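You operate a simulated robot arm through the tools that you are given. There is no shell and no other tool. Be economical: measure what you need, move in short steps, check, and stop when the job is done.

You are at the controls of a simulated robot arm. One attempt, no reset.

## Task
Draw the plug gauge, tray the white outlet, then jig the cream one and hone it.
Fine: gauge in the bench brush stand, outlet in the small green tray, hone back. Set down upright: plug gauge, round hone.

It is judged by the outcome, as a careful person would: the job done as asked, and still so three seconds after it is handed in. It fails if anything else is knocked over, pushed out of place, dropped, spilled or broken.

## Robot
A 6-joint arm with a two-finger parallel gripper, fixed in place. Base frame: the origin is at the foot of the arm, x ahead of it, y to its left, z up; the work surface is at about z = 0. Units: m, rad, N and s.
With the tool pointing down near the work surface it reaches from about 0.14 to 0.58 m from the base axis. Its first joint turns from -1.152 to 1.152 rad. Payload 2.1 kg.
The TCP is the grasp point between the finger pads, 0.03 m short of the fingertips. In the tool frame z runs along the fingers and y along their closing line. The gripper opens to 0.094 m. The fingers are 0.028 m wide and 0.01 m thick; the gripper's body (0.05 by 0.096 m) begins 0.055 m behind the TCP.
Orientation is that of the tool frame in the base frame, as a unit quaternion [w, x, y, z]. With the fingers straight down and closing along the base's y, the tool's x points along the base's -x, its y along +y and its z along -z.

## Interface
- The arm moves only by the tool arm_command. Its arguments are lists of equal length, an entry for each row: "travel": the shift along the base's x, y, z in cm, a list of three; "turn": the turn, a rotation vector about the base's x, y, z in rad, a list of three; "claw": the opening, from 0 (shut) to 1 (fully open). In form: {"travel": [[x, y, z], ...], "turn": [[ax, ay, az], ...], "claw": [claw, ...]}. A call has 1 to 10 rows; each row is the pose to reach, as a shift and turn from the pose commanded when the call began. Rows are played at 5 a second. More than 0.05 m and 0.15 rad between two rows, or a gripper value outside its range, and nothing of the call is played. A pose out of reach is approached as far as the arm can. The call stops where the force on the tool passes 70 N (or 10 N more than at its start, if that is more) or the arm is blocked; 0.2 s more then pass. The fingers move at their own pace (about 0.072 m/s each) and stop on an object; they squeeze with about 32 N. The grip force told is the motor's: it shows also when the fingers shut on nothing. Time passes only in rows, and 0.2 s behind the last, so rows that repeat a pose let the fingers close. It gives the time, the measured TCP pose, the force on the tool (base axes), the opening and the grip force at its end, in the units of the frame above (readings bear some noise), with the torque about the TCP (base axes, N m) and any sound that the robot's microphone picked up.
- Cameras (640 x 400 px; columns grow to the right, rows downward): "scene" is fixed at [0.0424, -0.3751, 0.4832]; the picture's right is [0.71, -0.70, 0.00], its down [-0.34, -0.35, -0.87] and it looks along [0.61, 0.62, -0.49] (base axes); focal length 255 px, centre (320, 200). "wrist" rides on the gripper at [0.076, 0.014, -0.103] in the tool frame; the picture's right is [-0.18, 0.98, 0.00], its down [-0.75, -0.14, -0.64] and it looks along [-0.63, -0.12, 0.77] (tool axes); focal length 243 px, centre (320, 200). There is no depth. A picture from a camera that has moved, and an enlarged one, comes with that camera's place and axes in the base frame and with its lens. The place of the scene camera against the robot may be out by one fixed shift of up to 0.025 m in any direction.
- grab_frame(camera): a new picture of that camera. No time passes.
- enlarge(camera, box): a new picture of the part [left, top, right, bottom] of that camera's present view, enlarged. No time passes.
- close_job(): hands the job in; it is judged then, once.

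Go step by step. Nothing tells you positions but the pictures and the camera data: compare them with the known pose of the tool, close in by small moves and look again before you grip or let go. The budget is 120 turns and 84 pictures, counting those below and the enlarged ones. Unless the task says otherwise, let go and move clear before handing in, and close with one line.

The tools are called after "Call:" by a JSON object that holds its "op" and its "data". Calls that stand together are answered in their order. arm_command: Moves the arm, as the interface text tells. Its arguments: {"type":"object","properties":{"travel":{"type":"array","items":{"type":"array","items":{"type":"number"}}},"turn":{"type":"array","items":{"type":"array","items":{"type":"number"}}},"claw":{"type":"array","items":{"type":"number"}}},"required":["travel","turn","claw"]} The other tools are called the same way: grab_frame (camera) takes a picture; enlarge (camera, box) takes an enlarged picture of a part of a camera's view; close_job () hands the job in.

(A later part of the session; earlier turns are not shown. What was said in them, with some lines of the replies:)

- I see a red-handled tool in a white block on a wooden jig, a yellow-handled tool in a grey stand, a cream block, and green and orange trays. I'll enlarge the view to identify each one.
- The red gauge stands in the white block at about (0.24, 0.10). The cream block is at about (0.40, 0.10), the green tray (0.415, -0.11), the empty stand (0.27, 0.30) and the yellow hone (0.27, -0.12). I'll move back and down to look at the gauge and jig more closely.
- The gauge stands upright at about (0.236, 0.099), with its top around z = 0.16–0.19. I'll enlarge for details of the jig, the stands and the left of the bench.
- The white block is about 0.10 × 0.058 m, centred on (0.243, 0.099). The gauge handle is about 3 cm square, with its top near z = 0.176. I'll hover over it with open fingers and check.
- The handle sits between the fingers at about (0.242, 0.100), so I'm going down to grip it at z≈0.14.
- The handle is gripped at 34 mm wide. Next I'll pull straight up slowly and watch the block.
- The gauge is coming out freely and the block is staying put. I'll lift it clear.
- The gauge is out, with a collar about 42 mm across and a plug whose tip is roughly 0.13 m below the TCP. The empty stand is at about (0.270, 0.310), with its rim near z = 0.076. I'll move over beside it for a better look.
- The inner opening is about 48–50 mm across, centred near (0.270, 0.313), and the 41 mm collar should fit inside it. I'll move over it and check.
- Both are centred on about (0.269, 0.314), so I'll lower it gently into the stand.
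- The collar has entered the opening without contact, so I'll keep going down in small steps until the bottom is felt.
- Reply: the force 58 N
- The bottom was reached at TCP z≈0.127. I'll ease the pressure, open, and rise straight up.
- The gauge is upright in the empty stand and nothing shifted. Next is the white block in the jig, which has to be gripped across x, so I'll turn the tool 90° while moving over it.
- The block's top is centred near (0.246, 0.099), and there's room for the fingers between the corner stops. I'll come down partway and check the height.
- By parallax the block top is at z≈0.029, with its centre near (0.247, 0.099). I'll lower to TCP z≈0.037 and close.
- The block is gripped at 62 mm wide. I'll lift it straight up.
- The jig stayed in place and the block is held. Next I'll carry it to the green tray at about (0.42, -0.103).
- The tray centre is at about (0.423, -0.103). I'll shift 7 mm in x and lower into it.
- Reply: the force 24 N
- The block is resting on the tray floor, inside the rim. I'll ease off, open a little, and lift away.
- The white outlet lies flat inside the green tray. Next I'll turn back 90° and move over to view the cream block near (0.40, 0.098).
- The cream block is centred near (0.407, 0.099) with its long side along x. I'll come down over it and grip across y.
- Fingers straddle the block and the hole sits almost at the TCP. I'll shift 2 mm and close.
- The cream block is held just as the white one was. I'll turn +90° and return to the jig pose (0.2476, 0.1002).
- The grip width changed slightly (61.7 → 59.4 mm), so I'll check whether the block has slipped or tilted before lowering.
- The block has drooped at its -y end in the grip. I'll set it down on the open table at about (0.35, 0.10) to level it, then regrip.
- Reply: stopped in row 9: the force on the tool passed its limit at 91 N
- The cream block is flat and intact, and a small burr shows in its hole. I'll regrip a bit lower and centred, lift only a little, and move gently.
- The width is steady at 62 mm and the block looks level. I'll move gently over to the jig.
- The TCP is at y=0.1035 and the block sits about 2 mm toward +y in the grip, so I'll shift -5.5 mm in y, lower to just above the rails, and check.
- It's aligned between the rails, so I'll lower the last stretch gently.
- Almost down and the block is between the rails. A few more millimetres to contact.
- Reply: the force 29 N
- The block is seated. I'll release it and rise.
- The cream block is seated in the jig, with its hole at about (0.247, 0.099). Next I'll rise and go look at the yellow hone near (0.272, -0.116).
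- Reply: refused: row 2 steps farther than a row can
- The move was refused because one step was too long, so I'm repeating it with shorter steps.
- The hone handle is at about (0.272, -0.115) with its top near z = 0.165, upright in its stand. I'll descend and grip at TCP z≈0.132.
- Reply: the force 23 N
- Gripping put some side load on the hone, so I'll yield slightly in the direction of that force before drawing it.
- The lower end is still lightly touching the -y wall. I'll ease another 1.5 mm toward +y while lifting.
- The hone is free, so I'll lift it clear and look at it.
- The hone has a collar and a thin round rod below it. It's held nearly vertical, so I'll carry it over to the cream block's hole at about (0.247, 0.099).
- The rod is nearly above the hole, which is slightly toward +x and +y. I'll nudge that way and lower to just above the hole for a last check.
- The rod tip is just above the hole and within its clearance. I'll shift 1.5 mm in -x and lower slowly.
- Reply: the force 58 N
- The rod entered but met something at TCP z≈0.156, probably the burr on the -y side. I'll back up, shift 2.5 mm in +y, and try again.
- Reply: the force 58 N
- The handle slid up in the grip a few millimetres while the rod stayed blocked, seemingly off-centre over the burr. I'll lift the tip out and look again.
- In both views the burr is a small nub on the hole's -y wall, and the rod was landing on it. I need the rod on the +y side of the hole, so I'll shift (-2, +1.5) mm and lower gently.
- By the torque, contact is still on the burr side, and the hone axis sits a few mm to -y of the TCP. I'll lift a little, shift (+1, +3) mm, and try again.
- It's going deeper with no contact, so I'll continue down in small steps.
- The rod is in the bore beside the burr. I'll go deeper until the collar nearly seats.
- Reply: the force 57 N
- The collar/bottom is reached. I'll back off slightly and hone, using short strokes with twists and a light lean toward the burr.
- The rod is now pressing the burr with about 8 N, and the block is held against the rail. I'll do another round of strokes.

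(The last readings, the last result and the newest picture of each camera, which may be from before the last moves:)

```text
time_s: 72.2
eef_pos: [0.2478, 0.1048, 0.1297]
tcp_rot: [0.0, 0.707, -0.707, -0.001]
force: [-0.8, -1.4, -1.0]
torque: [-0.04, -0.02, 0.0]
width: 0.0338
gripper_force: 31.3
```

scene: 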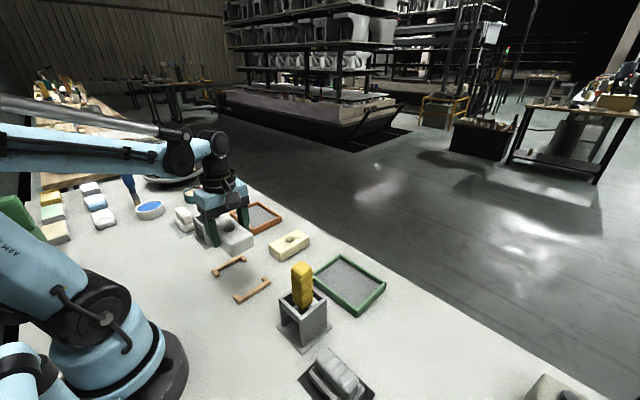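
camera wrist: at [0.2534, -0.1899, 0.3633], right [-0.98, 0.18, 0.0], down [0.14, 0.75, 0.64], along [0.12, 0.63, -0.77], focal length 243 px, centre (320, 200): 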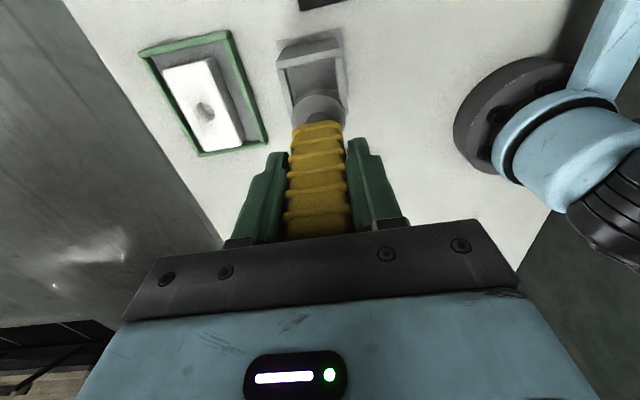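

The side force has gone, so the burr may be off. I'll draw the hone straight up and inspect the hole.

Call:
{"op": "arm_command", "data": {"travel": [[0, 0.1, 0.5], [0, 0.1, 1.5], [0, 0.1, 3], [0, 0.1, 5], [0, 0.1, 8]], "turn": [[0, 0, 0], [0, 0, 0], [0, 0, 0], [0, 0, 0], [0, 0, 0]], "claw": [0, 0, 0, 0, 0]}}

Call:
{"op": "enlarge", "data": {"camera": "wrist", "box": [260, 20, 380, 120]}}

```text
time_s: 73.4
eef_pos: [0.2481, 0.1041, 0.2098]
tcp_rot: [0.001, 0.707, -0.707, -0.003]
force: [0.4, 0.5, -1.4]
torque: [-0.01, -0.02, 0.03]
width: 0.0337
gripper_force: 31.6
```

```text
4.00 times, centred on (320, 70) of wrist
camera zoom: at [0.2325, 0.0275, 0.3111], right [-0.98, 0.18, 0.0], down [0.14, 0.75, 0.64], along [0.12, 0.63, -0.77], focal length 970 px, centre (320, 720)
```

zoom: 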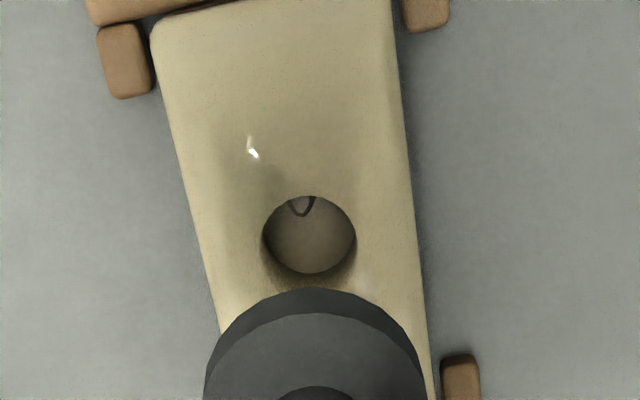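

A small nub still shows on the -y wall. In this grip the hone can pivot in y, so I'll turn the tool 90° (hone still held) to make y the stiff direction, and look from the other side.

Call:
{"op": "arm_command", "data": {"travel": [[0, 0, 0], [0, 0, 0], [0, 0, 0], [0, 0, 0], [0, 0, 0], [0, 0, 0], [0, 0, 0], [0, 0, 0], [0, 0, 0], [0, 0, 0]], "turn": [[0, 0, -0.149], [0, 0, -0.298], [0, 0, -0.447], [0, 0, -0.596], [0, 0, -0.745], [0, 0, -0.894], [0, 0, -1.043], [0, 0, -1.192], [0, 0, -1.341], [0, 0, -1.49]], "claw": [0, 0, 0, 0, 0, 0, 0, 0, 0, 0]}}

Call:
{"op": "arm_command", "data": {"travel": [[0.2, -0.4, 0], [0.2, -0.4, -1], [0.2, -0.4, -1]], "turn": [[0, 0, -0.0808], [0, 0, -0.0808], [0, 0, -0.0808]], "claw": [0, 0, 0]}}

Call:
{"op": "enlarge", "data": {"camera": "wrist", "box": [260, 20, 380, 120]}}

```text
time_s: 75.6
eef_pos: [0.2478, 0.1037, 0.2095]
tcp_rot: [0.001, -0.039, 0.999, 0.002]
force: [1.4, 0.4, -1.2]
torque: [-0.01, -0.02, 0.01]
width: 0.0339
gripper_force: 31.8
```

```text
time_s: 76.4
eef_pos: [0.2499, 0.1012, 0.1995]
tcp_rot: [0.001, 0.0, 1.0, 0.002]
force: [-0.6, -0.2, -0.4]
torque: [0.03, 0.0, -0.01]
width: 0.0338
gripper_force: 31.8
```

```text
4.00 times, centred on (320, 70) of wrist
camera zoom: at [0.1717, 0.115, 0.3009], right [0.18, 0.98, 0.0], down [0.75, -0.14, 0.64], along [0.63, -0.12, -0.77], focal length 970 px, centre (320, 720)
```

zoom: 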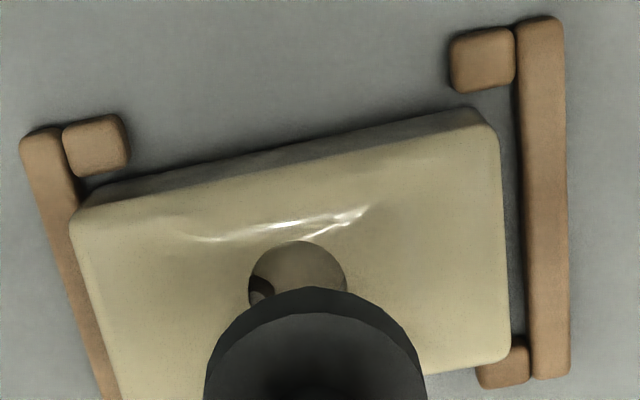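

The burr is on the -y wall, with the hole at about (0.247, 0.0945). The hone axis is already about 4 mm toward +y, so I'll shift 2 mm in -x and insert.

Call:
{"op": "arm_command", "data": {"travel": [[-0.2, 0, -1.5], [-0.2, 0, -3], [-0.2, 0, -4.2], [-0.2, 0, -4.8], [-0.2, 0, -5.4]], "turn": [[0, 0, 0], [0, 0, 0], [0, 0, 0], [0, 0, 0], [0, 0, 0]], "claw": [0, 0, 0, 0, 0]}}

```text
time_s: 77.6
eef_pos: [0.2492, 0.0999, 0.1453]
tcp_rot: [0.003, 0.0, 1.0, 0.003]
force: [7.3, 3.1, 59.4]
torque: [0.02, 0.01, 0.01]
width: 0.034
gripper_force: 32.4
```

Contact this time is on the -x rim of the hole, judging by the torque. I'll lift, shift +3.5 mm in x, and try again gently.

Call:
{"op": "arm_command", "data": {"travel": [[0, 0, 0.9], [0.35, 0.1, 0.9], [0.35, 0.1, 0.5], [0.35, 0.1, 0.1], [0.35, 0.1, -0.1]], "turn": [[0, 0, 0], [0, 0, 0], [0, 0, 0], [0, 0, 0], [0, 0, 0]], "claw": [0, 0, 0, 0, 0]}}

```text
time_s: 78.8
eef_pos: [0.2527, 0.1011, 0.1448]
tcp_rot: [0.001, 0.001, 1.0, 0.002]
force: [0.5, -3.9, 65.1]
torque: [-0.07, 1.0, 0.06]
width: 0.034
gripper_force: 32.3
```

Call:
{"op": "arm_command", "data": {"travel": [[0, 0, 0.7], [0, 0, 1.5], [0, 0, 1.5]], "turn": [[0, 0, 0], [0, 0, 0], [0, 0, 0]], "claw": [0, 0, 0]}}

Call:
{"op": "enlarge", "data": {"camera": "scene", "box": [220, 220, 270, 290]}}

```text
time_s: 79.6
eef_pos: [0.252, 0.1024, 0.1577]
tcp_rot: [0.001, 0.001, 1.0, 0.001]
force: [0.5, 0.2, -1.8]
torque: [0.01, 0.04, -0.01]
width: 0.0338
gripper_force: 32.3
```

```text
5.71 times, centred on (245, 255) of scene
camera zoom: at [0.0424, -0.3751, 0.4832], right [0.71, -0.7, 0.0], down [-0.34, -0.35, -0.87], along [0.61, 0.62, -0.49], focal length 1456 px, centre (749, -114)
```

zoom: 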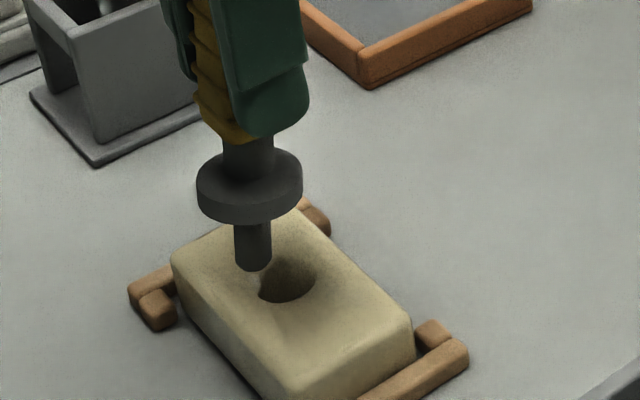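

The pressing tilted the hone about 8° in the grip, its tip leaning toward -x. The burr no longer shows in this view. I'll raise a bit and tilt the tool by -0.14 rad about y to bring the hone back to vertical, then recheck.

Call:
{"op": "arm_command", "data": {"travel": [[0, 0, 1], [-0.2, -0.15, 1], [-0.4, -0.3, 1], [-0.4, -0.3, 1]], "turn": [[0, 0, 0], [0, -0.07, 0], [0, -0.14, 0], [0, -0.14, 0]], "claw": [0, 0, 0, 0]}}

Call:
{"op": "enlarge", "data": {"camera": "scene", "box": [220, 220, 270, 290]}}

```text
time_s: 80.6
eef_pos: [0.2479, 0.0987, 0.1693]
tcp_rot: [0.073, 0.0, 0.997, 0.002]
force: [0.0, -0.6, -2.3]
torque: [0.0, 0.02, -0.01]
width: 0.0341
gripper_force: 31.9
```

```text
5.71 times, centred on (245, 255) of scene
camera zoom: at [0.0424, -0.3751, 0.4832], right [0.71, -0.7, 0.0], down [-0.34, -0.35, -0.87], along [0.61, 0.62, -0.49], focal length 1456 px, centre (749, -114)
```

zoom: 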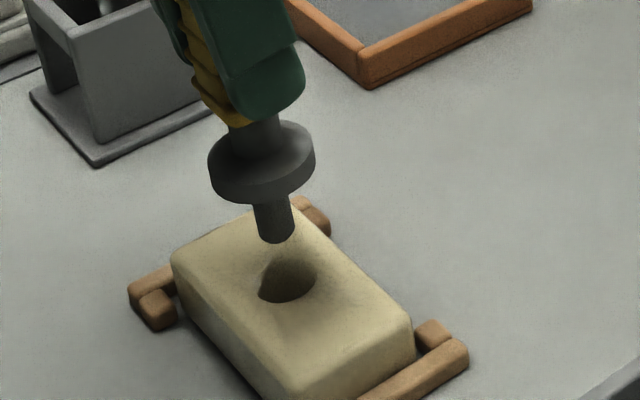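

The hone is nearly vertical again and no burr shows in the hole. I'll insert once more with careful steps to finish and confirm the bore.

Call:
{"op": "arm_command", "data": {"travel": [[-0.15, 0, -1], [-0.15, 0, -2], [-0.15, 0, -2.4], [-0.15, 0, -2.7]], "turn": [[0, 0, 0], [0, 0, 0], [0, 0, 0], [0, 0, 0]], "claw": [0, 0, 0, 0]}}

```text
time_s: 81.6
eef_pos: [0.2444, 0.0979, 0.1412]
tcp_rot: [0.07, 0.0, 0.998, 0.001]
force: [-0.3, -0.3, -1.3]
torque: [0.01, -0.02, -0.02]
width: 0.034
gripper_force: 31.8
```

Call:
{"op": "arm_command", "data": {"travel": [[0, 0, -0.3], [0, 0, -0.6], [0, 0, -0.9]], "turn": [[0, 0, 0], [0, 0, 0], [0, 0, 0]], "claw": [0, 0, 0]}}

```text
time_s: 82.4
eef_pos: [0.2466, 0.0979, 0.133]
tcp_rot: [0.071, 0.0, 0.997, 0.001]
force: [-0.3, 0.3, -1.7]
torque: [-0.01, 0.01, 0.01]
width: 0.0339
gripper_force: 32.1
```

The rod is in and free, so I'll hone with strokes, small circles and twists around the bore wall, especially on the -y side.

Call:
{"op": "arm_command", "data": {"travel": [[0, -0.2, -0.4], [0, -0.4, -0.4], [0.1, -0.45, 0.1], [-0.1, -0.45, 0.5], [0.1, -0.45, 0.1], [-0.1, -0.45, -0.4], [0.1, -0.45, 0.1], [-0.1, -0.45, 0.5], [0, -0.45, 0.1], [0, -0.45, -0.4]], "turn": [[0, 0, 0], [0, 0, 0.14], [0, 0, 0.28], [0, 0, 0.14], [0, 0, 0], [0, 0, -0.14], [0, 0, -0.28], [0, 0, -0.14], [0, 0, 0], [0, 0, 0]], "claw": [0, 0, 0, 0, 0, 0, 0, 0, 0, 0]}}

```text
time_s: 84.6
eef_pos: [0.2454, 0.0944, 0.1301]
tcp_rot: [0.071, 0.001, 0.997, 0.001]
force: [0.7, 1.7, 0.1]
torque: [0.16, -0.05, 0.01]
width: 0.034
gripper_force: 31.6
```

Call:
{"op": "arm_command", "data": {"travel": [[0, -0.15, 0], [0.1, -0.25, 0.4], [0.2, -0.15, 0.8], [0.3, 0.1, 0.4], [0.3, 0.4, 0], [0, 0.6, 0.4], [-0.2, 0.5, 0.8], [-0.2, 0.2, 0.4], [0, -0.15, 0], [0, 0.2, 0]], "turn": [[0, 0, 0], [0, 0, 0.14], [0, 0, 0.28], [0, 0, 0.14], [0, 0, 0], [0, 0, -0.14], [0, 0, -0.28], [0, 0, -0.14], [0, 0, 0], [0, 0, 0]], "claw": [0, 0, 0, 0, 0, 0, 0, 0, 0, 0]}}

```text
time_s: 86.8
eef_pos: [0.2467, 0.0946, 0.1278]
tcp_rot: [0.07, 0.0, 0.998, 0.0]
force: [-0.3, 0.1, -1.4]
torque: [0.01, -0.01, 0.0]
width: 0.0339
gripper_force: 32.2
```

Honing strokes are done. Next I'll draw the hone up and check the bore.

Call:
{"op": "arm_command", "data": {"travel": [[0, 0, 1], [0, 0, 2.5], [0, 0, 5], [0, 0, 8.5]], "turn": [[0, 0, 0], [0, 0, 0], [0, 0, 0], [0, 0, 0]], "claw": [0, 0, 0, 0]}}

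Call:
{"op": "enlarge", "data": {"camera": "wrist", "box": [250, 0, 390, 120]}}

```text
time_s: 87.8
eef_pos: [0.244, 0.0937, 0.2142]
tcp_rot: [0.07, 0.0, 0.998, 0.002]
force: [1.1, 0.6, -1.2]
torque: [0.01, 0.03, 0.03]
width: 0.0339
gripper_force: 31.9
```

```text
3.33 times, centred on (320, 60) of wrist
camera zoom: at [0.1526, 0.1084, 0.3042], right [0.18, 0.98, 0.03], down [0.66, -0.14, 0.74], along [0.73, -0.12, -0.67], focal length 809 px, centre (320, 667)
```

zoom: 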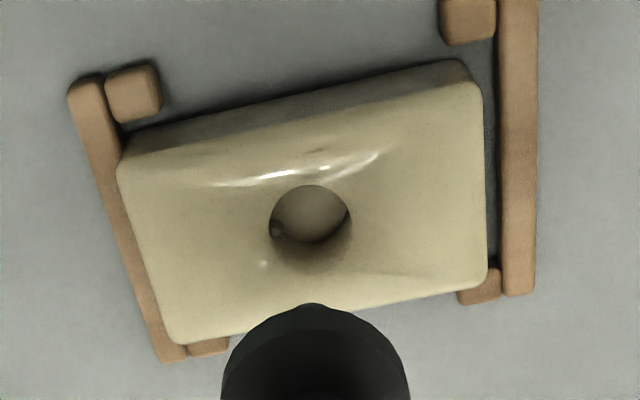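

The burr is now only a tiny bump on the -y wall, so it's wearing away. I'll reinsert in the same spot and work that side with firmer pressure.

Call:
{"op": "arm_command", "data": {"travel": [[0, 0, -3.5], [0, 0, -6], [0, 0, -7.2], [0, 0, -8.2], [0, -0.2, -8.2], [0, -0.4, -8.2]], "turn": [[0, 0, 0], [0, 0, 0], [0, 0, 0], [0, 0, 0], [0, 0, 0], [0, 0, 0]], "claw": [0, 0, 0, 0, 0, 0]}}

```text
time_s: 89.2
eef_pos: [0.2452, 0.0936, 0.1309]
tcp_rot: [0.071, 0.0, 0.997, 0.003]
force: [1.0, 8.3, -3.3]
torque: [0.99, -0.12, 0.05]
width: 0.034
gripper_force: 31.7
```

Call:
{"op": "arm_command", "data": {"travel": [[0, -0.15, 0], [0.15, -0.15, 0.5], [-0.15, -0.15, 0.9], [0.15, -0.15, 0.5], [-0.15, -0.15, 0], [0.15, -0.15, 0.5], [-0.15, -0.15, 0.9], [0.15, -0.15, 0.5], [-0.15, -0.15, 0], [0, -0.15, 0]], "turn": [[0, 0, 0.1], [0, 0, 0.22], [0, 0, 0.1], [0, 0, -0.04], [0, 0, -0.18], [0, 0, -0.04], [0, 0, 0.1], [0, 0, 0.2], [0, 0, 0.1], [0, 0, 0]], "claw": [0, 0, 0, 0, 0, 0, 0, 0, 0, 0]}}

Call:
{"op": "arm_command", "data": {"travel": [[0.15, -0.05, 0.4], [-0.15, -0.05, 0.9], [0.15, -0.05, 0.5], [-0.15, -0.05, 0], [0.15, -0.05, 0.5], [-0.15, -0.05, 0.9], [0.15, -0.05, 0.5], [-0.15, -0.05, 0], [0, 0.2, 0], [0, 0.35, 0]], "turn": [[0, 0, 0.1], [0, 0, 0.22], [0, 0, 0.1], [0, 0, -0.04], [0, 0, -0.18], [0, 0, -0.04], [0, 0, 0.1], [0, 0, 0.2], [0, 0, 0.1], [0, 0, 0]], "claw": [0, 0, 0, 0, 0, 0, 0, 0, 0, 0]}}

Call:
{"op": "arm_command", "data": {"travel": [[0, 0.1, 1], [0, 0.1, 2.5], [0, 0.1, 5], [0, 0.1, 8.5]], "turn": [[0, 0, 0], [0, 0, 0], [0, 0, 0], [0, 0, 0]], "claw": [0, 0, 0, 0]}}

Call:
{"op": "enlarge", "data": {"camera": "wrist", "box": [250, 0, 390, 120]}}

```text
time_s: 91.4
eef_pos: [0.247, 0.0907, 0.1326]
tcp_rot: [0.071, -0.001, 0.998, 0.002]
force: [0.0, -1.3, -1.0]
torque: [0.01, -0.01, 0.01]
width: 0.0343
gripper_force: 32.2
```

```text
time_s: 93.6
eef_pos: [0.2455, 0.0937, 0.1316]
tcp_rot: [0.071, 0.0, 0.997, 0.002]
force: [0.1, 0.4, -2.2]
torque: [0.01, -0.03, 0.01]
width: 0.0338
gripper_force: 31.8
```

```text
time_s: 94.6
eef_pos: [0.2468, 0.0926, 0.2182]
tcp_rot: [0.07, 0.0, 0.998, 0.001]
force: [-0.6, -0.7, -1.6]
torque: [-0.03, 0.05, 0.0]
width: 0.0339
gripper_force: 31.7
```

```text
3.33 times, centred on (320, 60) of wrist
camera zoom: at [0.1545, 0.1066, 0.308], right [0.18, 0.98, 0.03], down [0.66, -0.14, 0.74], along [0.73, -0.12, -0.67], focal length 809 px, centre (320, 667)
```

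zoom: 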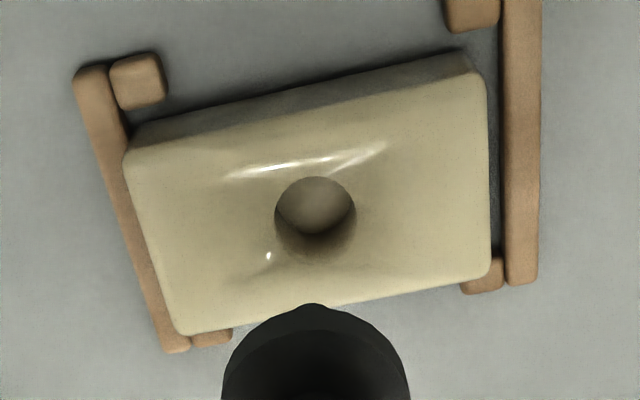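

The bore is now clean and the burr is gone. Next I'll return the hone to its own stand near (0.272, -0.114), stopping just short of it to measure the opening.

Call:
{"op": "arm_command", "data": {"travel": [[0, 0, 3], [0, -4, 4], [0, -8, 4], [-0.4, -12, 4], [-0.8, -16, 4], [-1.2, -19, 4], [-1.2, -20.6, 4], [-1.2, -20.6, 4]], "turn": [[0, 0, 0], [0, 0, 0], [0, 0, 0], [0, 0, 0], [0, 0, 0], [0, 0, 0], [0, 0, 0], [0, 0, 0]], "claw": [0, 0, 0, 0, 0, 0, 0, 0]}}

Call:
{"op": "enlarge", "data": {"camera": "wrist", "box": [240, 0, 400, 130]}}

```text
time_s: 96.4
eef_pos: [0.2352, -0.1097, 0.2581]
tcp_rot: [0.07, -0.001, 0.998, 0.002]
force: [0.0, -0.3, -1.7]
torque: [0.01, 0.0, -0.03]
width: 0.0339
gripper_force: 31.9
```

```text
3.08 times, centred on (320, 65) of wrist
camera zoom: at [0.1431, -0.0972, 0.3478], right [0.18, 0.98, 0.03], down [0.66, -0.14, 0.74], along [0.73, -0.12, -0.67], focal length 746 px, centre (320, 615)
```

zoom: 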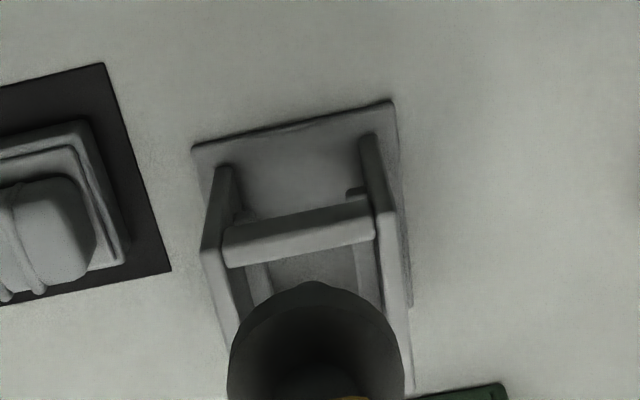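

The stand's opening is centred near (0.272, -0.1165), and the hone's collar is now at about (0.2415, -0.112). I'll move over it and lower to just above the rim for a check.

Call:
{"op": "arm_command", "data": {"travel": [[1.5, -0.2, 0], [3.05, -0.4, 0], [3.05, -0.4, -3], [3.05, -0.4, -6], [3.05, -0.4, -6]], "turn": [[0, 0, 0], [0, 0, 0], [0, 0, 0], [0, 0, 0], [0, 0, 0]], "claw": [0, 0, 0, 0, 0]}}

Call:
{"op": "enlarge", "data": {"camera": "scene", "box": [260, 240, 345, 360]}}

```text
time_s: 97.6
eef_pos: [0.2637, -0.1137, 0.1982]
tcp_rot: [0.071, 0.0, 0.997, 0.002]
force: [0.8, 0.0, -1.3]
torque: [0.01, -0.01, 0.01]
width: 0.0339
gripper_force: 31.8
```

```text
3.33 times, centred on (302, 300) of scene
camera zoom: at [0.0424, -0.3751, 0.4832], right [0.71, -0.7, 0.0], down [-0.34, -0.35, -0.87], along [0.61, 0.62, -0.49], focal length 850 px, centre (378, -133)
```

zoom: 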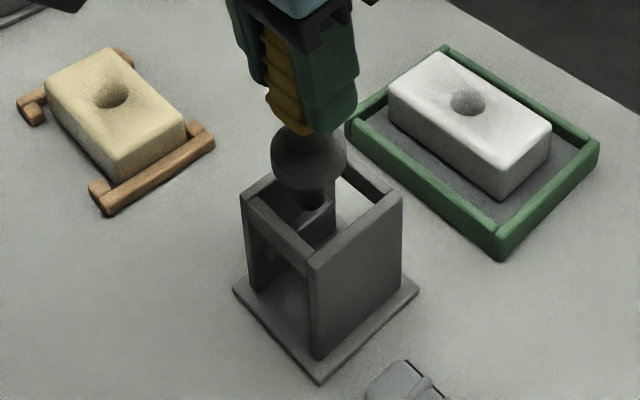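

The rod tip is about 10 mm short of the opening's centre in x, and the hone is vertical. I'll raise slightly, move +10 mm in x, and lower gently.

Call:
{"op": "arm_command", "data": {"travel": [[0, 0, 1], [1.0, 0, 1], [1.0, 0, 0], [1.0, 0, -0.8], [1.0, 0, -1.6]], "turn": [[0, 0, 0], [0, 0, 0], [0, 0, 0], [0, 0, 0], [0, 0, 0]], "claw": [0, 0, 0, 0, 0]}}

Call:
{"op": "arm_command", "data": {"travel": [[0, 0, -0.5], [0, 0, -1.0], [0, 0, -1.4]], "turn": [[0, 0, 0], [0, 0, 0], [0, 0, 0]], "claw": [0, 0, 0]}}

```text
time_s: 98.8
eef_pos: [0.2741, -0.1145, 0.1812]
tcp_rot: [0.07, 0.001, 0.998, 0.002]
force: [-0.3, 0.3, -1.1]
torque: [0.05, 0.03, 0.0]
width: 0.034
gripper_force: 32.0
```

```text
time_s: 99.6
eef_pos: [0.2726, -0.115, 0.1678]
tcp_rot: [0.071, -0.001, 0.998, 0.001]
force: [-1.0, 0.1, -1.7]
torque: [-0.02, 0.01, -0.02]
width: 0.034
gripper_force: 32.4
```

Call:
{"op": "arm_command", "data": {"travel": [[0, 0, -0.3], [0, 0, -0.6], [0, 0, -0.9], [0, 0, -1.2]], "turn": [[0, 0, 0], [0, 0, 0], [0, 0, 0], [0, 0, 0]], "claw": [0, 0, 0, 0]}}

```text
time_s: 100.6
eef_pos: [0.2729, -0.1155, 0.1548]
tcp_rot: [0.07, -0.001, 0.998, 0.002]
force: [0.1, -0.9, -1.8]
torque: [-0.01, 0.01, -0.01]
width: 0.0337
gripper_force: 31.7
```

Call:
{"op": "arm_command", "data": {"travel": [[0, 0, -0.5], [0, 0, -1.0], [0, 0, -1.5], [0, 0, -2.0], [0, 0, -2.4]], "turn": [[0, 0, 0], [0, 0, 0], [0, 0, 0], [0, 0, 0], [0, 0, 0]], "claw": [0, 0, 0, 0, 0]}}

```text
time_s: 101.8
eef_pos: [0.2742, -0.1145, 0.1315]
tcp_rot: [0.071, 0.001, 0.998, 0.001]
force: [-0.4, -0.2, -0.5]
torque: [0.01, -0.01, -0.02]
width: 0.0336
gripper_force: 31.6
```

Call:
{"op": "arm_command", "data": {"travel": [[0, 0, -0.3], [0, 0, -0.5], [0, 0, -0.7]], "turn": [[0, 0, 0], [0, 0, 0], [0, 0, 0]], "claw": [0, 0, 0]}}

```text
time_s: 102.6
eef_pos: [0.2745, -0.1154, 0.1237]
tcp_rot: [0.07, 0.0, 0.998, 0.002]
force: [0.5, -0.4, -1.3]
torque: [-0.03, -0.01, 0.0]
width: 0.0339
gripper_force: 32.0
```

Call:
{"op": "arm_command", "data": {"travel": [[0, 0, -0.2], [0, 0, -0.4], [0, 0, -0.6]], "turn": [[0, 0, 0], [0, 0, 0], [0, 0, 0]], "claw": [0, 0, 0]}}

```text
time_s: 103.3
eef_pos: [0.2746, -0.1168, 0.1217]
tcp_rot: [0.07, 0.0, 0.998, 0.002]
force: [-3.0, 2.3, 15.1]
torque: [-0.13, 0.14, -0.08]
width: 0.0341
gripper_force: 31.7
stopped in row 3: the force on the tool passed its limit at 86 N (the readings are from after the stop); the commanded pose is now the measured one
```

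The bottom is reached with the hone in its stand. I'll release it, rise straight up, and check.

Call:
{"op": "arm_command", "data": {"travel": [[0, 0, 0.05], [0, 0, 0.05], [0, 0, 0.05], [0, 0, 2], [0, 0, 5], [0, 0, 9], [0, 0, 13]], "turn": [[0, 0, 0], [0, 0, 0], [0, 0, 0], [0, 0, 0], [0, 0, 0], [0, 0, 0], [0, 0, 0]], "claw": [0.45, 0.65, 0.65, 0.65, 0.65, 0.65, 0.65]}}

Call:
{"op": "arm_command", "data": {"travel": [[0, 3, 2], [0, 7, 3], [0, 11, 3], [0, 15, 3]], "turn": [[0, 0, 0], [0, 0.07, 0], [0, 0.14, 0], [0, 0.14, 0]], "claw": [0.65, 0.65, 0.65, 0.65]}}

Call:
{"op": "grab_frame", "data": {"camera": "scene"}}

```text
time_s: 104.9
eef_pos: [0.2756, -0.1129, 0.2505]
tcp_rot: [0.07, 0.0, 0.998, 0.003]
force: [0.3, -0.6, -0.1]
torque: [-0.01, 0.01, 0.04]
width: 0.0614
gripper_force: 0.1
```

```text
time_s: 105.9
eef_pos: [0.2767, 0.0361, 0.2803]
tcp_rot: [0.0, 0.001, 1.0, 0.002]
force: [0.5, -0.7, 0.4]
torque: [0.0, 0.04, -0.02]
width: 0.0609
gripper_force: 0.1
```

```text
0 pictures are left
```

scene: 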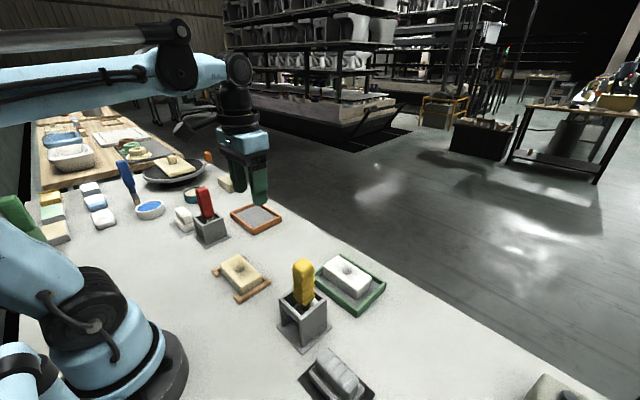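

The final picture shows the gauge upright in the brush stand, the white outlet in the green tray, the cream one honed in the jig and the hone upright in its stand. The arm is clear, so I'm handing in.

Call:
{"op": "close_job", "data": {}}

```text
The job is handed in.
```

The job is handed in: the plug gauge is upright in the bench brush stand, the white outlet is in the green tray, the cream outlet is in the jig with its burr honed off, and the round hone is back upright in its stand.
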